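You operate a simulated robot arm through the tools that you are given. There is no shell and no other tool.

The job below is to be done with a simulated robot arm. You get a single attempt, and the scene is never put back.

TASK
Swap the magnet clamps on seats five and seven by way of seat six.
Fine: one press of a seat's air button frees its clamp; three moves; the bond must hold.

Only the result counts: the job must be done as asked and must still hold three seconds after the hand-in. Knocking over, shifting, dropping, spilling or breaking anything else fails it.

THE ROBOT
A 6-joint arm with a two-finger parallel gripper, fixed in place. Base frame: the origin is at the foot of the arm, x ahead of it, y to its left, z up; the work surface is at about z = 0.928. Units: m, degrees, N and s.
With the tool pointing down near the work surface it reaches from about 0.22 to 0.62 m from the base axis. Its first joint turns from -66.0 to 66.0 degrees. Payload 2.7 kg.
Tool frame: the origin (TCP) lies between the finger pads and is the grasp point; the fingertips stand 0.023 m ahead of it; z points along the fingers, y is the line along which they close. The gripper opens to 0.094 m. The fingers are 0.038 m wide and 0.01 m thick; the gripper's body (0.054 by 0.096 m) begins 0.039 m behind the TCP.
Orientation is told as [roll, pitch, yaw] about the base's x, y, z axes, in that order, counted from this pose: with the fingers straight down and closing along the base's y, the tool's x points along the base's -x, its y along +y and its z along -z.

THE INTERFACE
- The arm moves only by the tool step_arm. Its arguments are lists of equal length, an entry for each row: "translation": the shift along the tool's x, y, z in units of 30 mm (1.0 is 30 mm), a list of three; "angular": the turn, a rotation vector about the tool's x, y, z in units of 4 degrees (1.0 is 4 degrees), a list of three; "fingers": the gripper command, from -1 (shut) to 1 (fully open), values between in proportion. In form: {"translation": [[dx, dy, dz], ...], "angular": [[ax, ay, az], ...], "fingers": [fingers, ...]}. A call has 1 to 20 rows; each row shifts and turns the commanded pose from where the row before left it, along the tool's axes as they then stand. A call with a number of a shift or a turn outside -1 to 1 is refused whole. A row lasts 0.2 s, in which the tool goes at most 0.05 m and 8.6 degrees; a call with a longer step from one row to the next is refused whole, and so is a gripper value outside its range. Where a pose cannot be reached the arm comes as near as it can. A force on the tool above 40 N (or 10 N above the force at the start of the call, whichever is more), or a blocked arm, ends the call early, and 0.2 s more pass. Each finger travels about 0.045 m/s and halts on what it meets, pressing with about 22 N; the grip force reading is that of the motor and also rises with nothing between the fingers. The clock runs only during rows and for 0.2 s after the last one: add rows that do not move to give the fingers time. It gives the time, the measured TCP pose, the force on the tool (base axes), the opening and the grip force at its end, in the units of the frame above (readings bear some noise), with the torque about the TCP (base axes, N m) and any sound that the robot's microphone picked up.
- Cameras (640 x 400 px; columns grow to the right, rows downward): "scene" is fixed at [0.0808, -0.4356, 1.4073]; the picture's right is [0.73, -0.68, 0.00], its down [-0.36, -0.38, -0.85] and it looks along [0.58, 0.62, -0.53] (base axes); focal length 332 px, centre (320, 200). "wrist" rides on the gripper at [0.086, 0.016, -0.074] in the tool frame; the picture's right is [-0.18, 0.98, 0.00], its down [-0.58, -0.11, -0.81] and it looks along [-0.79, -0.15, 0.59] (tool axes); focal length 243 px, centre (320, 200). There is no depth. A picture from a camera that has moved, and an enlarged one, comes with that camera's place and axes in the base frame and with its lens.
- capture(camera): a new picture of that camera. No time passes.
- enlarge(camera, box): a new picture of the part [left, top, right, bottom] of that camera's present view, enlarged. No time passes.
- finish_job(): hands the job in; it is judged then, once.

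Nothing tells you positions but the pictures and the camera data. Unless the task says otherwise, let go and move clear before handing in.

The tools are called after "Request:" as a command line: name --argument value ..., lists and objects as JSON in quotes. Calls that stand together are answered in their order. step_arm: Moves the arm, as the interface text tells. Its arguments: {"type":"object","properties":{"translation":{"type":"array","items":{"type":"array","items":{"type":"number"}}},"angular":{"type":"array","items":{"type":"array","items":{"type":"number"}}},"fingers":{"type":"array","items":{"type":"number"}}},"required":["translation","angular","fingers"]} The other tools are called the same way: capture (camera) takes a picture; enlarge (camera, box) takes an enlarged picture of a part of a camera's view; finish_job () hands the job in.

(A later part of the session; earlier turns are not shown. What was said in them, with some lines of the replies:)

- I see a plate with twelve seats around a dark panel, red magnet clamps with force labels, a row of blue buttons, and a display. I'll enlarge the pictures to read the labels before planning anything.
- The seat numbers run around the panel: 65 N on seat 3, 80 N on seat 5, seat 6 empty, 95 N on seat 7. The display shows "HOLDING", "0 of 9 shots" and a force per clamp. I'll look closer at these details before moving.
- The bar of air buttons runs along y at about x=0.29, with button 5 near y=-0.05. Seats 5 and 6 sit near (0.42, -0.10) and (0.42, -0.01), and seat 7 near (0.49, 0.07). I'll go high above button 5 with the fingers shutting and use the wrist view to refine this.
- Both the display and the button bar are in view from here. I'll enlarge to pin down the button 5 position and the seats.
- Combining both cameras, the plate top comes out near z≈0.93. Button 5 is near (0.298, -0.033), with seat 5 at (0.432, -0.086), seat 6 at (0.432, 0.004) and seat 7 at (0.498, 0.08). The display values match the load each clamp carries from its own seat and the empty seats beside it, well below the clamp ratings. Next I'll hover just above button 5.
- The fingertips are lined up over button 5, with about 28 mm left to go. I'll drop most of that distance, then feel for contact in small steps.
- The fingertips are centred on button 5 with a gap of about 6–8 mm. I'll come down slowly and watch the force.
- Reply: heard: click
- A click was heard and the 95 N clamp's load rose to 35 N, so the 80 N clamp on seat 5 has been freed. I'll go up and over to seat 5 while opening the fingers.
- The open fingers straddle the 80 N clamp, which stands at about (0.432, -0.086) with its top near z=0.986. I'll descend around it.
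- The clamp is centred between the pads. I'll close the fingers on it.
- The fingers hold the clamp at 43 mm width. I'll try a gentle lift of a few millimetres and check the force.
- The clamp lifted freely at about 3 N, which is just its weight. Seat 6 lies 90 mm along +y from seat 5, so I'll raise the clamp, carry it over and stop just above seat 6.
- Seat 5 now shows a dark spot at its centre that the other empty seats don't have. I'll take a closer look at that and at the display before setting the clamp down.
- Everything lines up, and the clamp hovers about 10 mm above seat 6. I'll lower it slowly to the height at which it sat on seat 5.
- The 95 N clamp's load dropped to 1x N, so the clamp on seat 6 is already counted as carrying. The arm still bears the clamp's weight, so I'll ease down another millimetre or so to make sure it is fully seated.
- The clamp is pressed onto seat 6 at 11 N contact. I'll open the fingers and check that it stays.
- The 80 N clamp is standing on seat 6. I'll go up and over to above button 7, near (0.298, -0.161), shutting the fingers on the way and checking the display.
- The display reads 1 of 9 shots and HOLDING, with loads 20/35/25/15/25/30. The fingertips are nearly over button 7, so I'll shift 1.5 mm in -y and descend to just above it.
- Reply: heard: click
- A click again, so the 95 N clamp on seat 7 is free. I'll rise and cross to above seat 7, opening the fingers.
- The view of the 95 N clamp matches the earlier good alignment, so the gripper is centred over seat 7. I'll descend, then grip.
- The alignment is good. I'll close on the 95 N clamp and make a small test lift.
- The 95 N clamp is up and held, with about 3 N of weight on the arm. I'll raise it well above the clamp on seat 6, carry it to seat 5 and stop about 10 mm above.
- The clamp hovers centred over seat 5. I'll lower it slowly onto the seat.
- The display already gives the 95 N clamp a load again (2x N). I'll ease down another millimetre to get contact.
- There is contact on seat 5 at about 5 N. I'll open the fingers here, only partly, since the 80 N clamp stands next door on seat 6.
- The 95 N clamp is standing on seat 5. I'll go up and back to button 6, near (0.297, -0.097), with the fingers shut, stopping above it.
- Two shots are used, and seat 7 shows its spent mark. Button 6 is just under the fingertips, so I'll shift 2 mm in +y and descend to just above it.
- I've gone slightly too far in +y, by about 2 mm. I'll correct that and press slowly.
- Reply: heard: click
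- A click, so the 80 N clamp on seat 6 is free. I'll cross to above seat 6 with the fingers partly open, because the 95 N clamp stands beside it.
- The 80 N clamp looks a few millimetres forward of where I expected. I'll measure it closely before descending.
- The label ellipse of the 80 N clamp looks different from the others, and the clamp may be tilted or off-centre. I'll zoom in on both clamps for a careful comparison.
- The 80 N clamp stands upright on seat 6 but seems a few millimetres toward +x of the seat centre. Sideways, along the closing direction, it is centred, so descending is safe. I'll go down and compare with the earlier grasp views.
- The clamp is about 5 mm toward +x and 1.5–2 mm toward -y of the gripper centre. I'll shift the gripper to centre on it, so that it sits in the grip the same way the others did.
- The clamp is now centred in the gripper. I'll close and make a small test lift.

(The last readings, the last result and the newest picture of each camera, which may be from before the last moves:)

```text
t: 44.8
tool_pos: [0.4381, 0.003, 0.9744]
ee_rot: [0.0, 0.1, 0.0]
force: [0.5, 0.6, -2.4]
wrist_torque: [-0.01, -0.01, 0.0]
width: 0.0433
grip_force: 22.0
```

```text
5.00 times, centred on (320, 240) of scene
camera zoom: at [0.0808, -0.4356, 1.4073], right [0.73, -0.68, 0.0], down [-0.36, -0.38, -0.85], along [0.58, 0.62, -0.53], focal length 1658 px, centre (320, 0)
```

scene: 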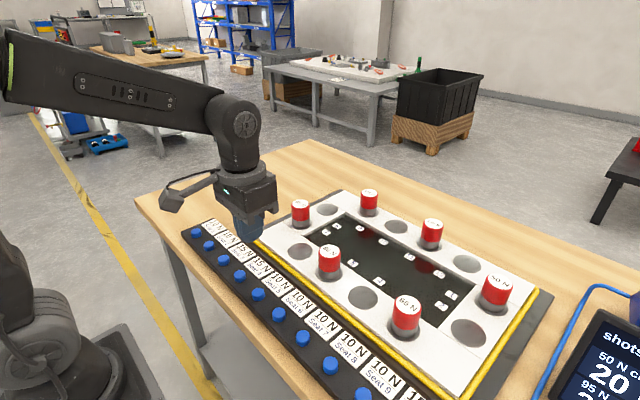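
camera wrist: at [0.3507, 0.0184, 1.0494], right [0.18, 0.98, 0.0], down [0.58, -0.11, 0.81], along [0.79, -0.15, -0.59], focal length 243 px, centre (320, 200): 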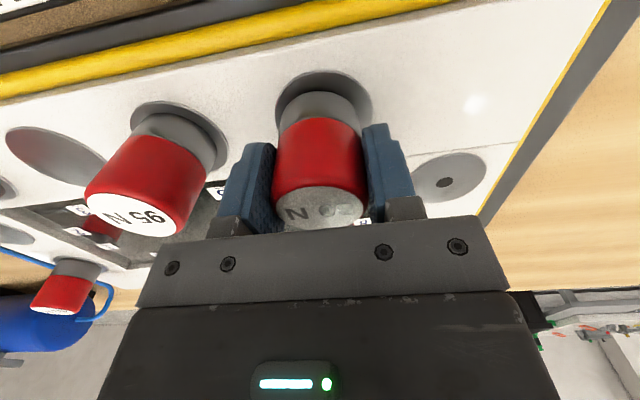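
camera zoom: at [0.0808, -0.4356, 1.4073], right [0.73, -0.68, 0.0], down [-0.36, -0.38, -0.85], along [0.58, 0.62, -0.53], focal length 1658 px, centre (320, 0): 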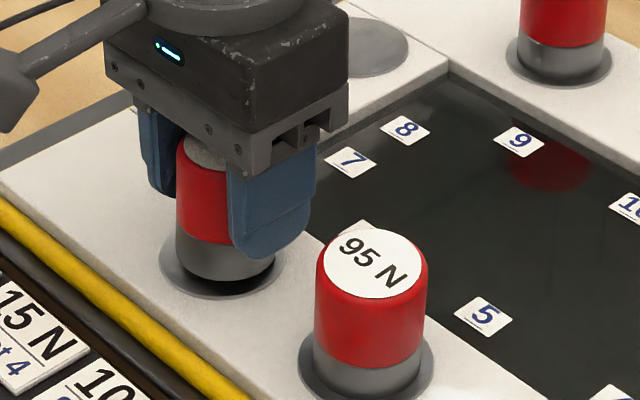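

The clamp is lifted cleanly. I'll raise it, carry it to seat 7 and stop about 10 mm above.

Request:
step_arm --translation '[[0, 0, -0.6], [-0.2, 0.25, -0.4], [-0.48, 0.623, 0], [-0.48, 0.623, 0], [-0.48, 0.623, 0], [-0.481, 0.624, 0], [0, 0, 0], [0, 0, 0.5], [0, 0, 0.3], [0, 0, 0]]' --angular '[[0, 0, 0], [0, 0, 0], [0, 0, 0], [0, 0, 0], [0, 0, 0], [0, 0, 0], [0, 0, 0], [0, 0, 0], [0, 0, 0], [0, 0, 0]]' --fingers '[-1, -1, -1, -1, -1, -1, -1, -1, -1, -1]'

Request:
capture --camera "wrist"

Request:
enlarge --camera "wrist" --box '[260, 60, 390, 240]'

Request:
enlarge --camera "scene" --box '[260, 180, 370, 280]'

```text
t: 47.0
tool_pos: [0.5002, 0.0861, 0.9815]
ee_rot: [0.0, 0.0, 0.0]
force: [0.5, 0.3, -3.5]
wrist_torque: [-0.01, -0.04, -0.01]
width: 0.0434
grip_force: 22.6
```

```text
taken
camera wrist: at [0.4143, 0.1016, 1.0568], right [0.18, 0.98, 0.0], down [0.58, -0.11, 0.81], along [0.79, -0.15, -0.59], focal length 243 px, centre (320, 200)
```

wrist: 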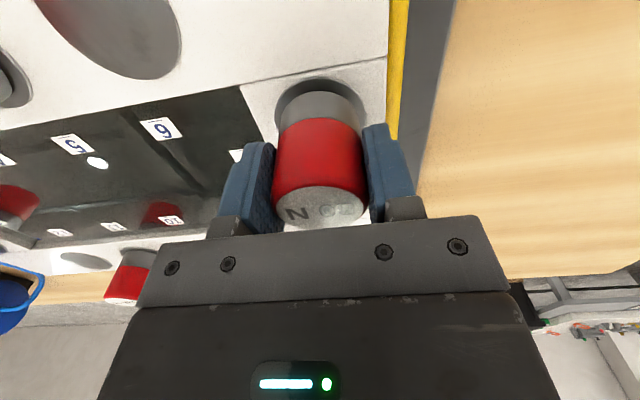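

```text
2.22 times, centred on (325, 150) of wrist
camera zoom: at [0.4143, 0.1016, 1.0568], right [0.18, 0.98, 0.0], down [0.58, -0.11, 0.81], along [0.79, -0.15, -0.59], focal length 539 px, centre (309, 311)
```

zoom: 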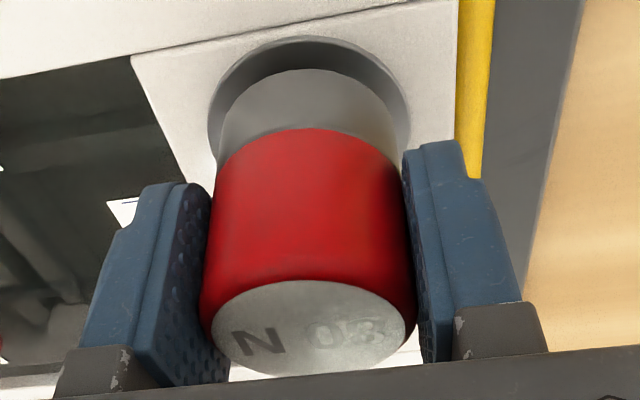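

```text
4.00 times, centred on (315, 230) of scene
camera zoom: at [0.0809, -0.4356, 1.4073], right [0.73, -0.68, 0.0], down [-0.36, -0.38, -0.85], along [0.58, 0.62, -0.53], focal length 1326 px, centre (340, 80)
```

zoom: 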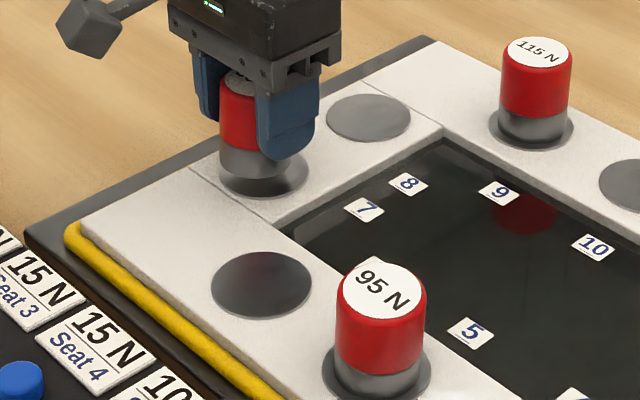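

The clamp hovers above seat 7. I'll check the centring more precisely in the scene view before lowering.

Request:
enlarge --camera "scene" --box '[300, 190, 350, 240]'

Request:
enlarge --camera "wrist" --box '[270, 65, 380, 135]'

```text
8.00 times, centred on (325, 215) of scene
camera zoom: at [0.0809, -0.4356, 1.4073], right [0.73, -0.68, 0.0], down [-0.36, -0.38, -0.85], along [0.58, 0.62, -0.53], focal length 2653 px, centre (280, 80)
```

zoom: 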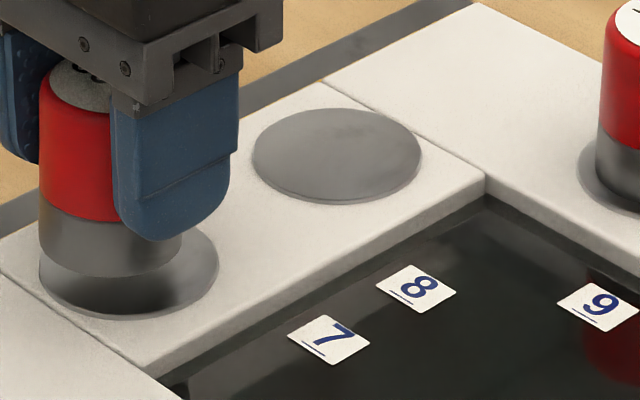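

```text
5.71 times, centred on (325, 100) of wrist
camera zoom: at [0.4143, 0.1016, 1.0568], right [0.18, 0.98, 0.0], down [0.58, -0.11, 0.81], along [0.79, -0.15, -0.59], focal length 1386 px, centre (291, 771)
```

zoom: 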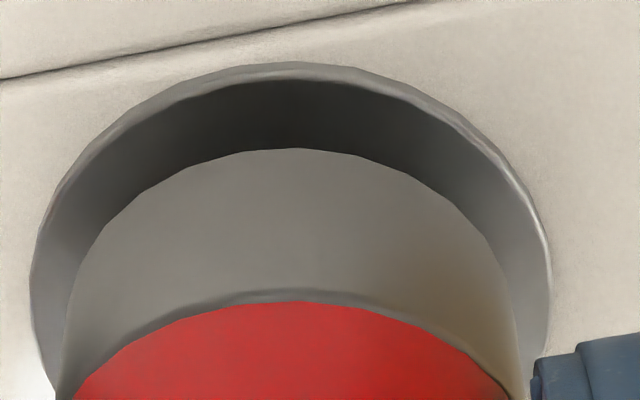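

The grip position has drifted a few millimetres: the clamp is about 4 mm short in x and 2 mm too far in +y relative to seat 7. I'll correct that and re-check before lowering.

Request:
step_arm --translation '[[-0.13, -0.06, 0], [0, 0, 0]]' --angular '[[0, 0, 0], [0, 0, 0]]' --fingers '[-1, -1]'

Request:
enlarge --camera "scene" --box '[280, 190, 330, 240]'

Request:
enlarge --camera "wrist" --box '[270, 65, 380, 135]'

Request:
capture --camera "wrist"

```text
t: 47.6
tool_pos: [0.5053, 0.0825, 0.9811]
ee_rot: [0.0, -0.1, 0.0]
force: [0.0, 0.9, -2.9]
wrist_torque: [-0.02, 0.03, -0.01]
width: 0.0434
grip_force: 21.3
```

```text
8.00 times, centred on (305, 215) of scene
camera zoom: at [0.0808, -0.4356, 1.4073], right [0.73, -0.68, 0.0], down [-0.36, -0.38, -0.85], along [0.58, 0.62, -0.53], focal length 2653 px, centre (440, 80)
```

zoom: 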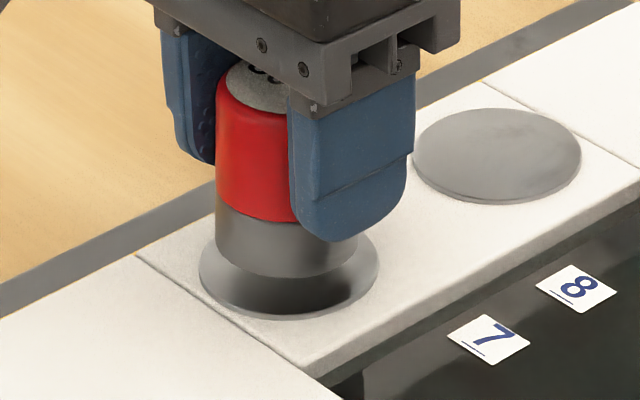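

```text
5.71 times, centred on (325, 100) of wrist
camera zoom: at [0.4184, 0.0988, 1.056], right [0.18, 0.98, 0.0], down [0.58, -0.11, 0.81], along [0.79, -0.15, -0.59], focal length 1386 px, centre (291, 771)
```

zoom: 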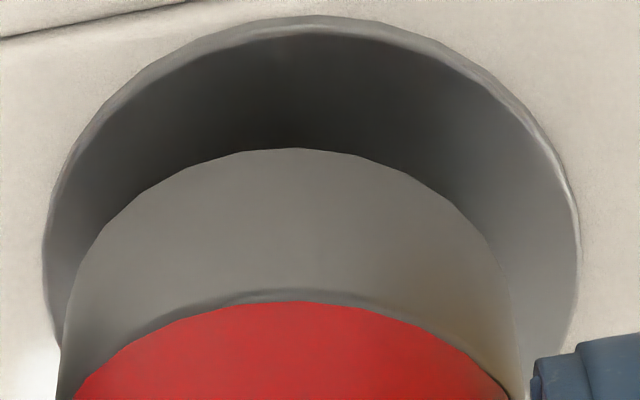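

```text
taken
camera wrist: at [0.4184, 0.0988, 1.056], right [0.18, 0.98, 0.0], down [0.58, -0.11, 0.81], along [0.79, -0.15, -0.59], focal length 243 px, centre (320, 200)
```

wrist: 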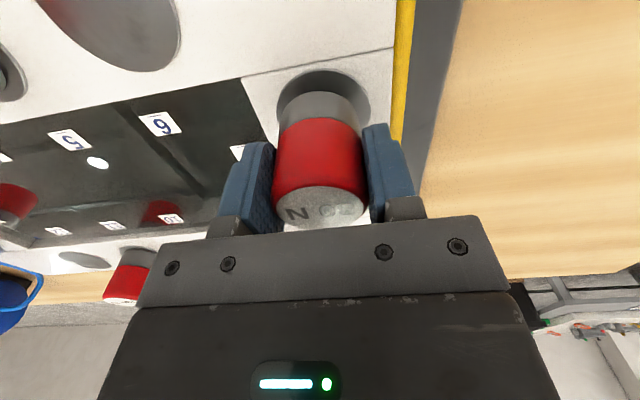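

Now it's nearly concentric. I'll add a small +1.2 mm y trim and lower slowly.

Request:
step_arm --translation '[[0, 0.04, 0.12], [0, 0, 0.1], [0, 0, 0.08], [0, 0, 0.04], [0, 0, 0]]' --angular '[[0, 0, 0], [0, 0, 0], [0, 0, 0], [0, 0, 0], [0, 0, 0]]' --fingers '[-1, -1, -1, -1, -1]'

Request:
enlarge --camera "scene" --box '[280, 190, 330, 240]'

Request:
enlarge --camera "wrist" --box '[270, 65, 380, 135]'

```text
t: 48.8
tool_pos: [0.5067, 0.0817, 0.9709]
ee_rot: [-0.1, -0.1, 0.0]
force: [-0.3, -0.2, -3.0]
wrist_torque: [-0.02, -0.02, -0.01]
width: 0.0432
grip_force: 21.4
```

```text
8.00 times, centred on (305, 215) of scene
camera zoom: at [0.0808, -0.4356, 1.4073], right [0.73, -0.68, 0.0], down [-0.36, -0.38, -0.85], along [0.58, 0.62, -0.53], focal length 2653 px, centre (440, 80)
```

zoom: 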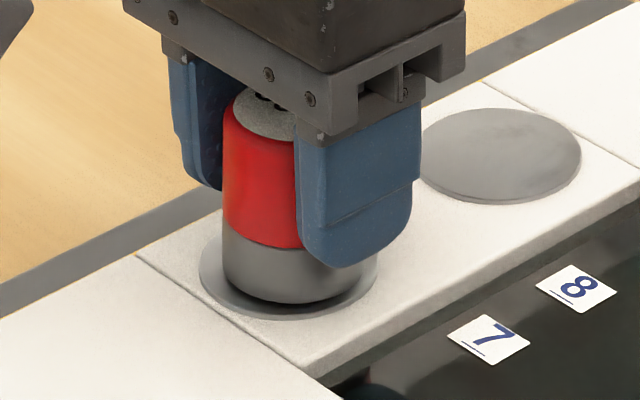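

```text
5.71 times, centred on (325, 100) of wrist
camera zoom: at [0.4201, 0.0984, 1.0459], right [0.18, 0.98, 0.0], down [0.58, -0.11, 0.81], along [0.79, -0.15, -0.59], focal length 1386 px, centre (291, 771)
```

zoom: 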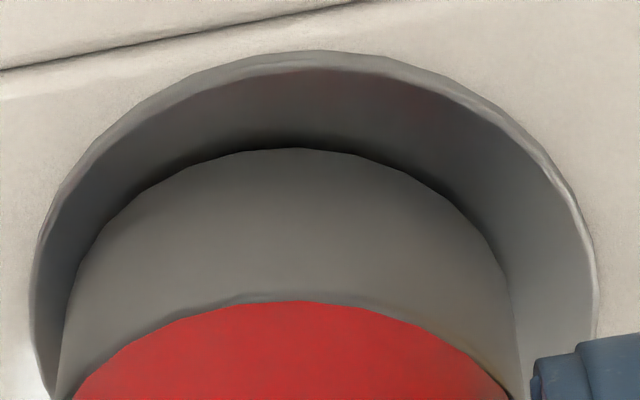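

The latest view puts the clamp about 2 mm too far in +x and 2 mm too far in -y. It is still hovering, so I'll lift 3 mm, correct and look again.

Request:
step_arm --translation '[[0, 0, -0.1], [0.065, 0.07, 0], [0, 0, 0]]' --angular '[[0, 0, 0], [0, 0, 0], [0, 0, 0]]' --fingers '[-1, -1, -1]'

Request:
enlarge --camera "scene" --box '[280, 190, 330, 240]'

Request:
enlarge --camera "wrist" --box '[270, 65, 380, 135]'

```text
t: 49.6
tool_pos: [0.5024, 0.0848, 0.9736]
ee_rot: [0.0, -0.1, 0.1]
force: [-0.5, 0.6, -4.4]
wrist_torque: [-0.04, -0.05, 0.0]
width: 0.0432
grip_force: 22.6
```

```text
8.00 times, centred on (305, 215) of scene
camera zoom: at [0.0808, -0.4356, 1.4073], right [0.73, -0.68, 0.0], down [-0.36, -0.38, -0.85], along [0.58, 0.62, -0.53], focal length 2653 px, centre (440, 80)
```

zoom: 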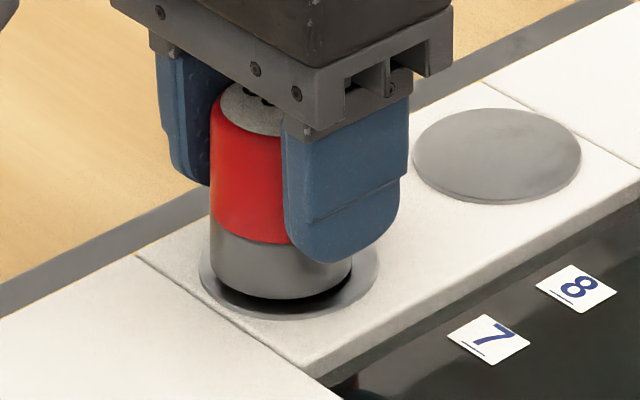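

```text
5.71 times, centred on (325, 100) of wrist
camera zoom: at [0.4172, 0.1005, 1.048], right [0.18, 0.98, 0.0], down [0.58, -0.11, 0.81], along [0.79, -0.15, -0.59], focal length 1386 px, centre (291, 771)
```

zoom: 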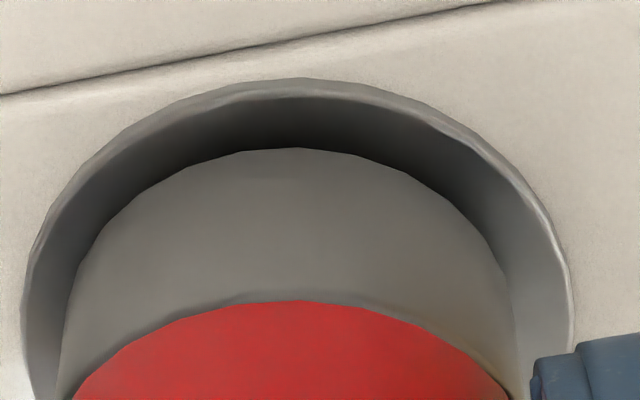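

Now it's within about 1.5 mm. I'll trim +1.3 mm in x and lower again.

Request:
step_arm --translation '[[-0.045, 0, 0], [0, 0, 0.08], [0, 0, 0]]' --angular '[[0, 0, 0], [0, 0, 0], [0, 0, 0]]' --fingers '[-1, -1, -1]'

Request:
enlarge --camera "scene" --box '[280, 190, 330, 240]'

Request:
enlarge --camera "wrist" --box '[270, 65, 380, 135]'

Request:
enlarge --camera "scene" --box '[544, 320, 640, 400]'

```text
t: 50.4
tool_pos: [0.5062, 0.0847, 0.9692]
ee_rot: [0.0, 0.0, 0.0]
force: [0.2, 0.3, -2.4]
wrist_torque: [0.0, 0.0, -0.02]
width: 0.0432
grip_force: 21.6
```

```text
8.00 times, centred on (305, 215) of scene
camera zoom: at [0.0808, -0.4356, 1.4073], right [0.73, -0.68, 0.0], down [-0.36, -0.38, -0.85], along [0.58, 0.62, -0.53], focal length 2653 px, centre (440, 80)
```

zoom: 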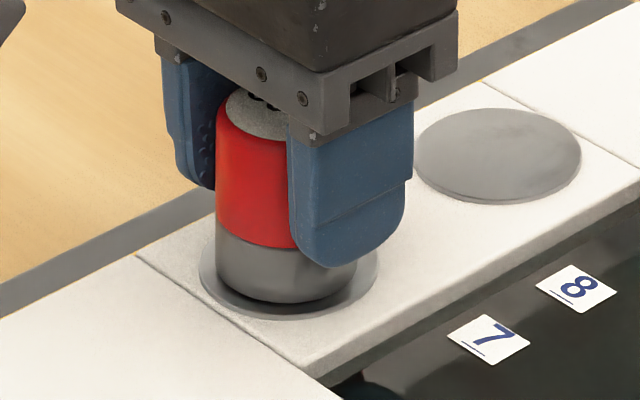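

```text
5.71 times, centred on (325, 100) of wrist
camera zoom: at [0.419, 0.1004, 1.0456], right [0.18, 0.98, 0.0], down [0.58, -0.11, 0.81], along [0.79, -0.15, -0.59], focal length 1386 px, centre (291, 771)
```

zoom: 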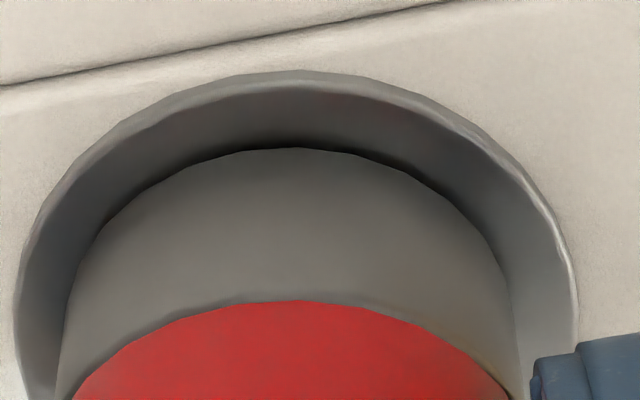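

```text
5.00 times, centred on (592, 360) of scene
camera zoom: at [0.0808, -0.4356, 1.4073], right [0.73, -0.68, 0.0], down [-0.36, -0.38, -0.85], along [0.58, 0.62, -0.53], focal length 1658 px, centre (-1040, -600)
```

zoom: 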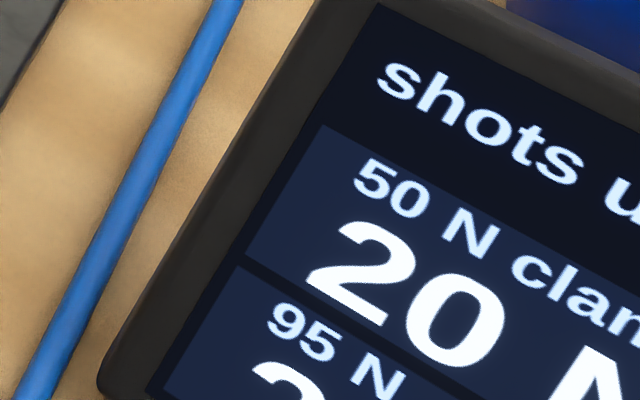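

The clamp is now within about 1 mm of the seat 7 centre and just above it. I'll ease down to contact.

Request:
step_arm --translation '[[0, 0, 0.03], [0, 0, 0]]' --angular '[[0, 0, 0], [0, 0, 0]]' --fingers '[-1, -1]'

```text
t: 51.0
tool_pos: [0.506, 0.0849, 0.9705]
ee_rot: [-0.1, 0.0, 0.0]
force: [-2.4, 0.0, 8.9]
wrist_torque: [0.06, 0.14, -0.01]
width: 0.0431
grip_force: 22.3
```

Contact is at about 9 N. I'll open the fingers.

Request:
step_arm --translation '[[0, 0, 0], [0, 0, 0], [0, 0, 0], [0, 0, 0]]' --angular '[[0, 0, 0], [0, 0, 0], [0, 0, 0], [0, 0, 0]]' --fingers '[0.6, 0.6, 0.6, 0.6]'

Request:
capture --camera "wrist"

Request:
enlarge --camera "scene" --box '[280, 190, 330, 240]'

```text
t: 52.0
tool_pos: [0.5059, 0.0858, 0.9689]
ee_rot: [0.0, -0.1, 0.1]
force: [0.3, 0.2, 0.2]
wrist_torque: [-0.01, -0.01, -0.01]
width: 0.0749
grip_force: 0.0
```

```text
taken
camera wrist: at [0.419, 0.1003, 1.0442], right [0.18, 0.98, 0.0], down [0.58, -0.11, 0.81], along [0.79, -0.15, -0.59], focal length 243 px, centre (320, 200)
```

wrist: 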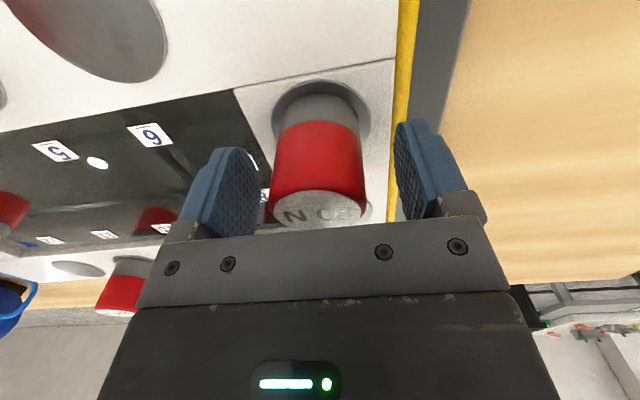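

```text
8.00 times, centred on (305, 215) of scene
camera zoom: at [0.0808, -0.4356, 1.4073], right [0.73, -0.68, 0.0], down [-0.36, -0.38, -0.85], along [0.58, 0.62, -0.53], focal length 2653 px, centre (440, 80)
```

zoom: 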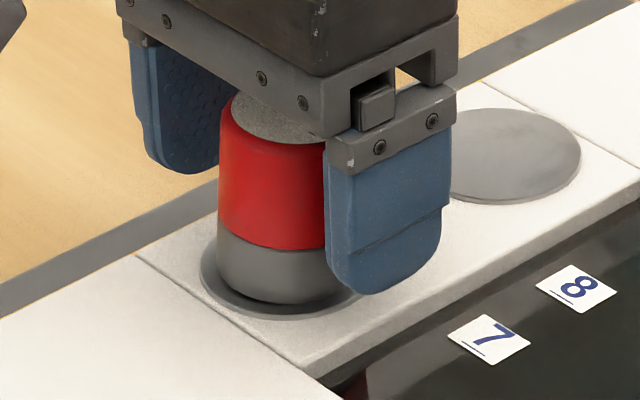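

The clamp is standing on seat 7 and released. I'll rise straight up and then back off to where I can read the display and inspect all the clamps.

Request:
step_arm --translation '[[0, 0, -0.8], [0, 0, -1], [0, 0, -1], [0, 0, -1], [0.5, -0.4, -0.5], [0.9, -0.7, 0], [0.9, -0.7, 0], [0.9, -0.7, 0], [0.9, -0.7, 0], [0.9, -0.7, 0], [0.9, -0.7, 0], [0.6, -0.7, 0], [0, 0, 0]]' --angular '[[0, 0, 0], [0, 0, 0], [0, 0, 0], [0, 0, 0], [0, 0, 0], [0, 0, 0], [0, 0, 0], [0, 0, 0], [0, 0, 0], [0, 0, 0], [0, 0, 0], [0, 0, 0], [0, 0, 0]]' --fingers '[0.6, 0.6, 0.6, 0.6, 0.6, 0.6, 0.6, 0.6, 0.6, 0.6, 0.6, 0.6, 0.6]'

Request:
capture --camera "wrist"

Request:
capture --camera "scene"

Request:
enlarge --camera "scene" --box '[280, 185, 380, 285]'

Request:
enlarge --camera "wrist" --box '[0, 150, 160, 300]'

```text
t: 54.8
tool_pos: [0.3104, -0.0737, 1.0967]
ee_rot: [0.0, 0.0, 0.0]
force: [-0.5, -0.8, -1.0]
wrist_torque: [-0.01, 0.01, 0.02]
width: 0.0751
grip_force: 0.0
```

```text
taken
camera wrist: at [0.2234, -0.0586, 1.1726], right [0.18, 0.98, 0.0], down [0.58, -0.11, 0.81], along [0.79, -0.15, -0.59], focal length 243 px, centre (320, 200)
```

wrist: 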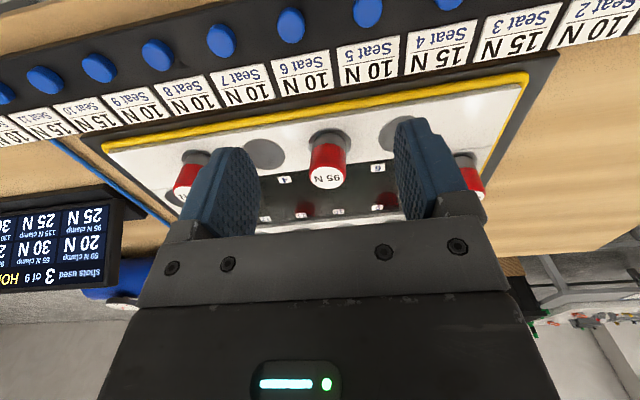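

```text
taken
```

scene: 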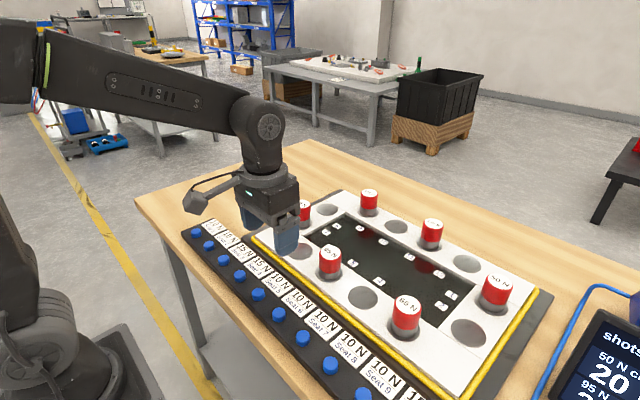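

```text
4.00 times, centred on (330, 235) of scene
camera zoom: at [0.0808, -0.4356, 1.4073], right [0.73, -0.68, 0.0], down [-0.36, -0.38, -0.85], along [0.58, 0.62, -0.53], focal length 1326 px, centre (280, 60)
```

zoom: 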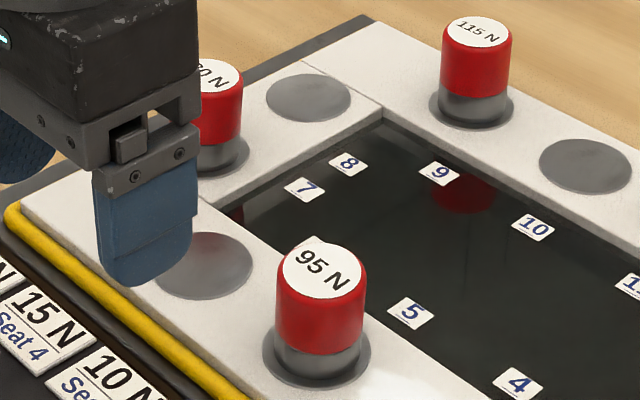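

```text
2.67 times, centred on (80, 225) of wrist
camera zoom: at [0.2234, -0.0586, 1.1726], right [0.18, 0.98, 0.0], down [0.58, -0.11, 0.81], along [0.79, -0.15, -0.59], focal length 647 px, centre (960, 133)
```

zoom: 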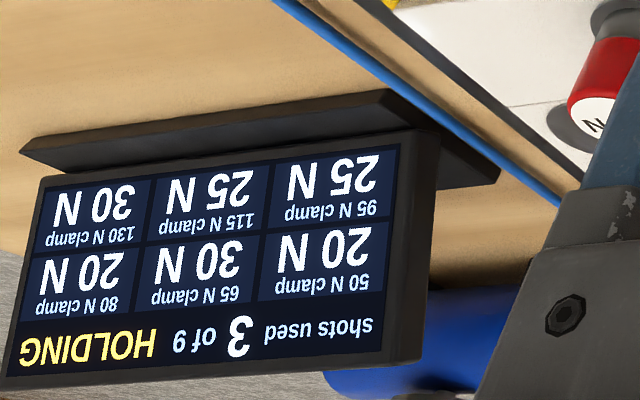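

The display reads 3 of 9 shots and HOLDING, with 95 N now at 25 N (seat 5) and 80 N at 20 N (seat 7), which is exactly swapped. I'll move the arm clear for an unobstructed final check.

Request:
step_arm --translation '[[0, -0.5, -1], [0, -0.7, -1], [-0.4, -0.8, -0.8], [-0.4, -0.9, 0], [-0.4, -0.9, 0], [0, 0, 0]]' --angular '[[0, 0, 0], [0, 0, 0], [0, 0, 0], [0, 0, 0], [0, 0, 0], [0, 0, 0]]' --fingers '[1, 1, 1, 1, 1, 1]'

Request:
capture --camera "scene"

Request:
enlarge --camera "scene" --box '[280, 185, 380, 285]'

Request:
capture --camera "wrist"

```text
t: 56.2
tool_pos: [0.3453, -0.1883, 1.1818]
ee_rot: [0.0, 0.0, -0.1]
force: [-0.1, 0.2, 0.0]
wrist_torque: [0.0, 0.0, -0.03]
width: 0.0939
grip_force: 0.0
```

```text
taken
```

scene: 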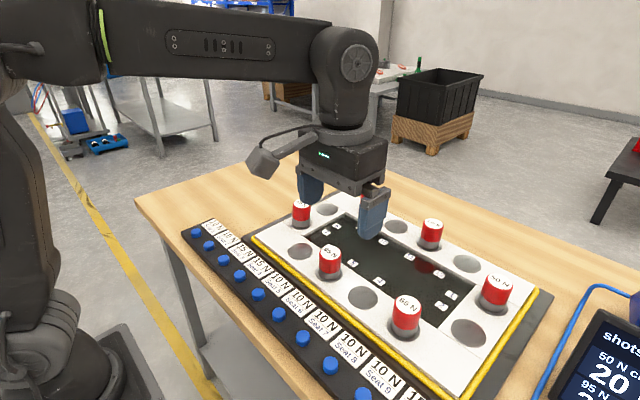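

```text
4.00 times, centred on (330, 235) of scene
camera zoom: at [0.0808, -0.4356, 1.4073], right [0.73, -0.68, 0.0], down [-0.36, -0.38, -0.85], along [0.58, 0.62, -0.53], focal length 1326 px, centre (280, 60)
```

zoom: 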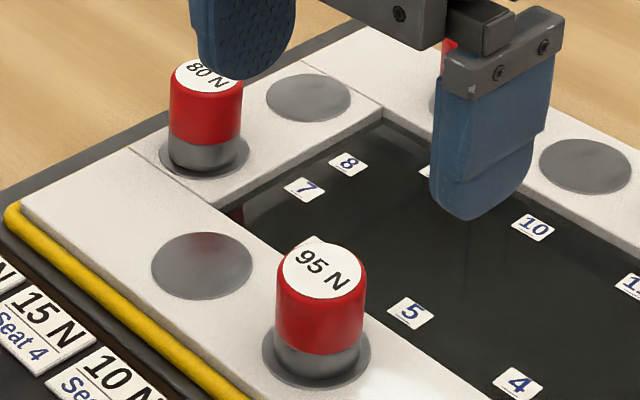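

```text
taken
camera wrist: at [0.2587, -0.1733, 1.2574], right [0.18, 0.98, 0.0], down [0.58, -0.11, 0.81], along [0.79, -0.15, -0.59], focal length 243 px, centre (320, 200)
```

wrist: 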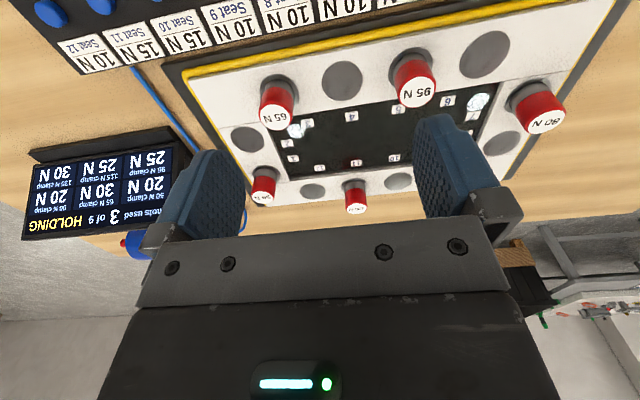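

The 95 N clamp stands on seat 5, the 80 N clamp on seat 7, and seat 6 is empty again. The other clamps are untouched, the display reads HOLDING with 3 of 9 shots, and the arm is clear with the gripper open. I'm handing the job in.

Request:
finish_job

```text
The job is handed in.
```

The clamps on seats five and seven are swapped and the job is handed in. The 95 N clamp now stands on seat 5, the 80 N clamp on seat 7, and seat 6 is empty again.

- **Moves:** There were three, with one air press each. The 80 N clamp went from seat 5 to seat 6, the 95 N clamp from seat 7 to seat 5, and the 80 N clamp from seat 6 to seat 7.
- **Bond:** Every display check read HOLDING. The last one, just before hand-in, showed 3 of 9 shots used, with the two clamps' loads exchanged: 25 N on the 95 N clamp and 20 N on the 80 N clamp.
- **Placement:** The 80 N clamp was lined up within about 1 mm of the seat 7 centre when I set it down. The 95 N clamp sits about 2 mm off the seat 5 centre.
- **Surroundings:** The other clamps look untouched, and the arm is clear of the plate with the gripper open.

I have not seen the result of the judging.
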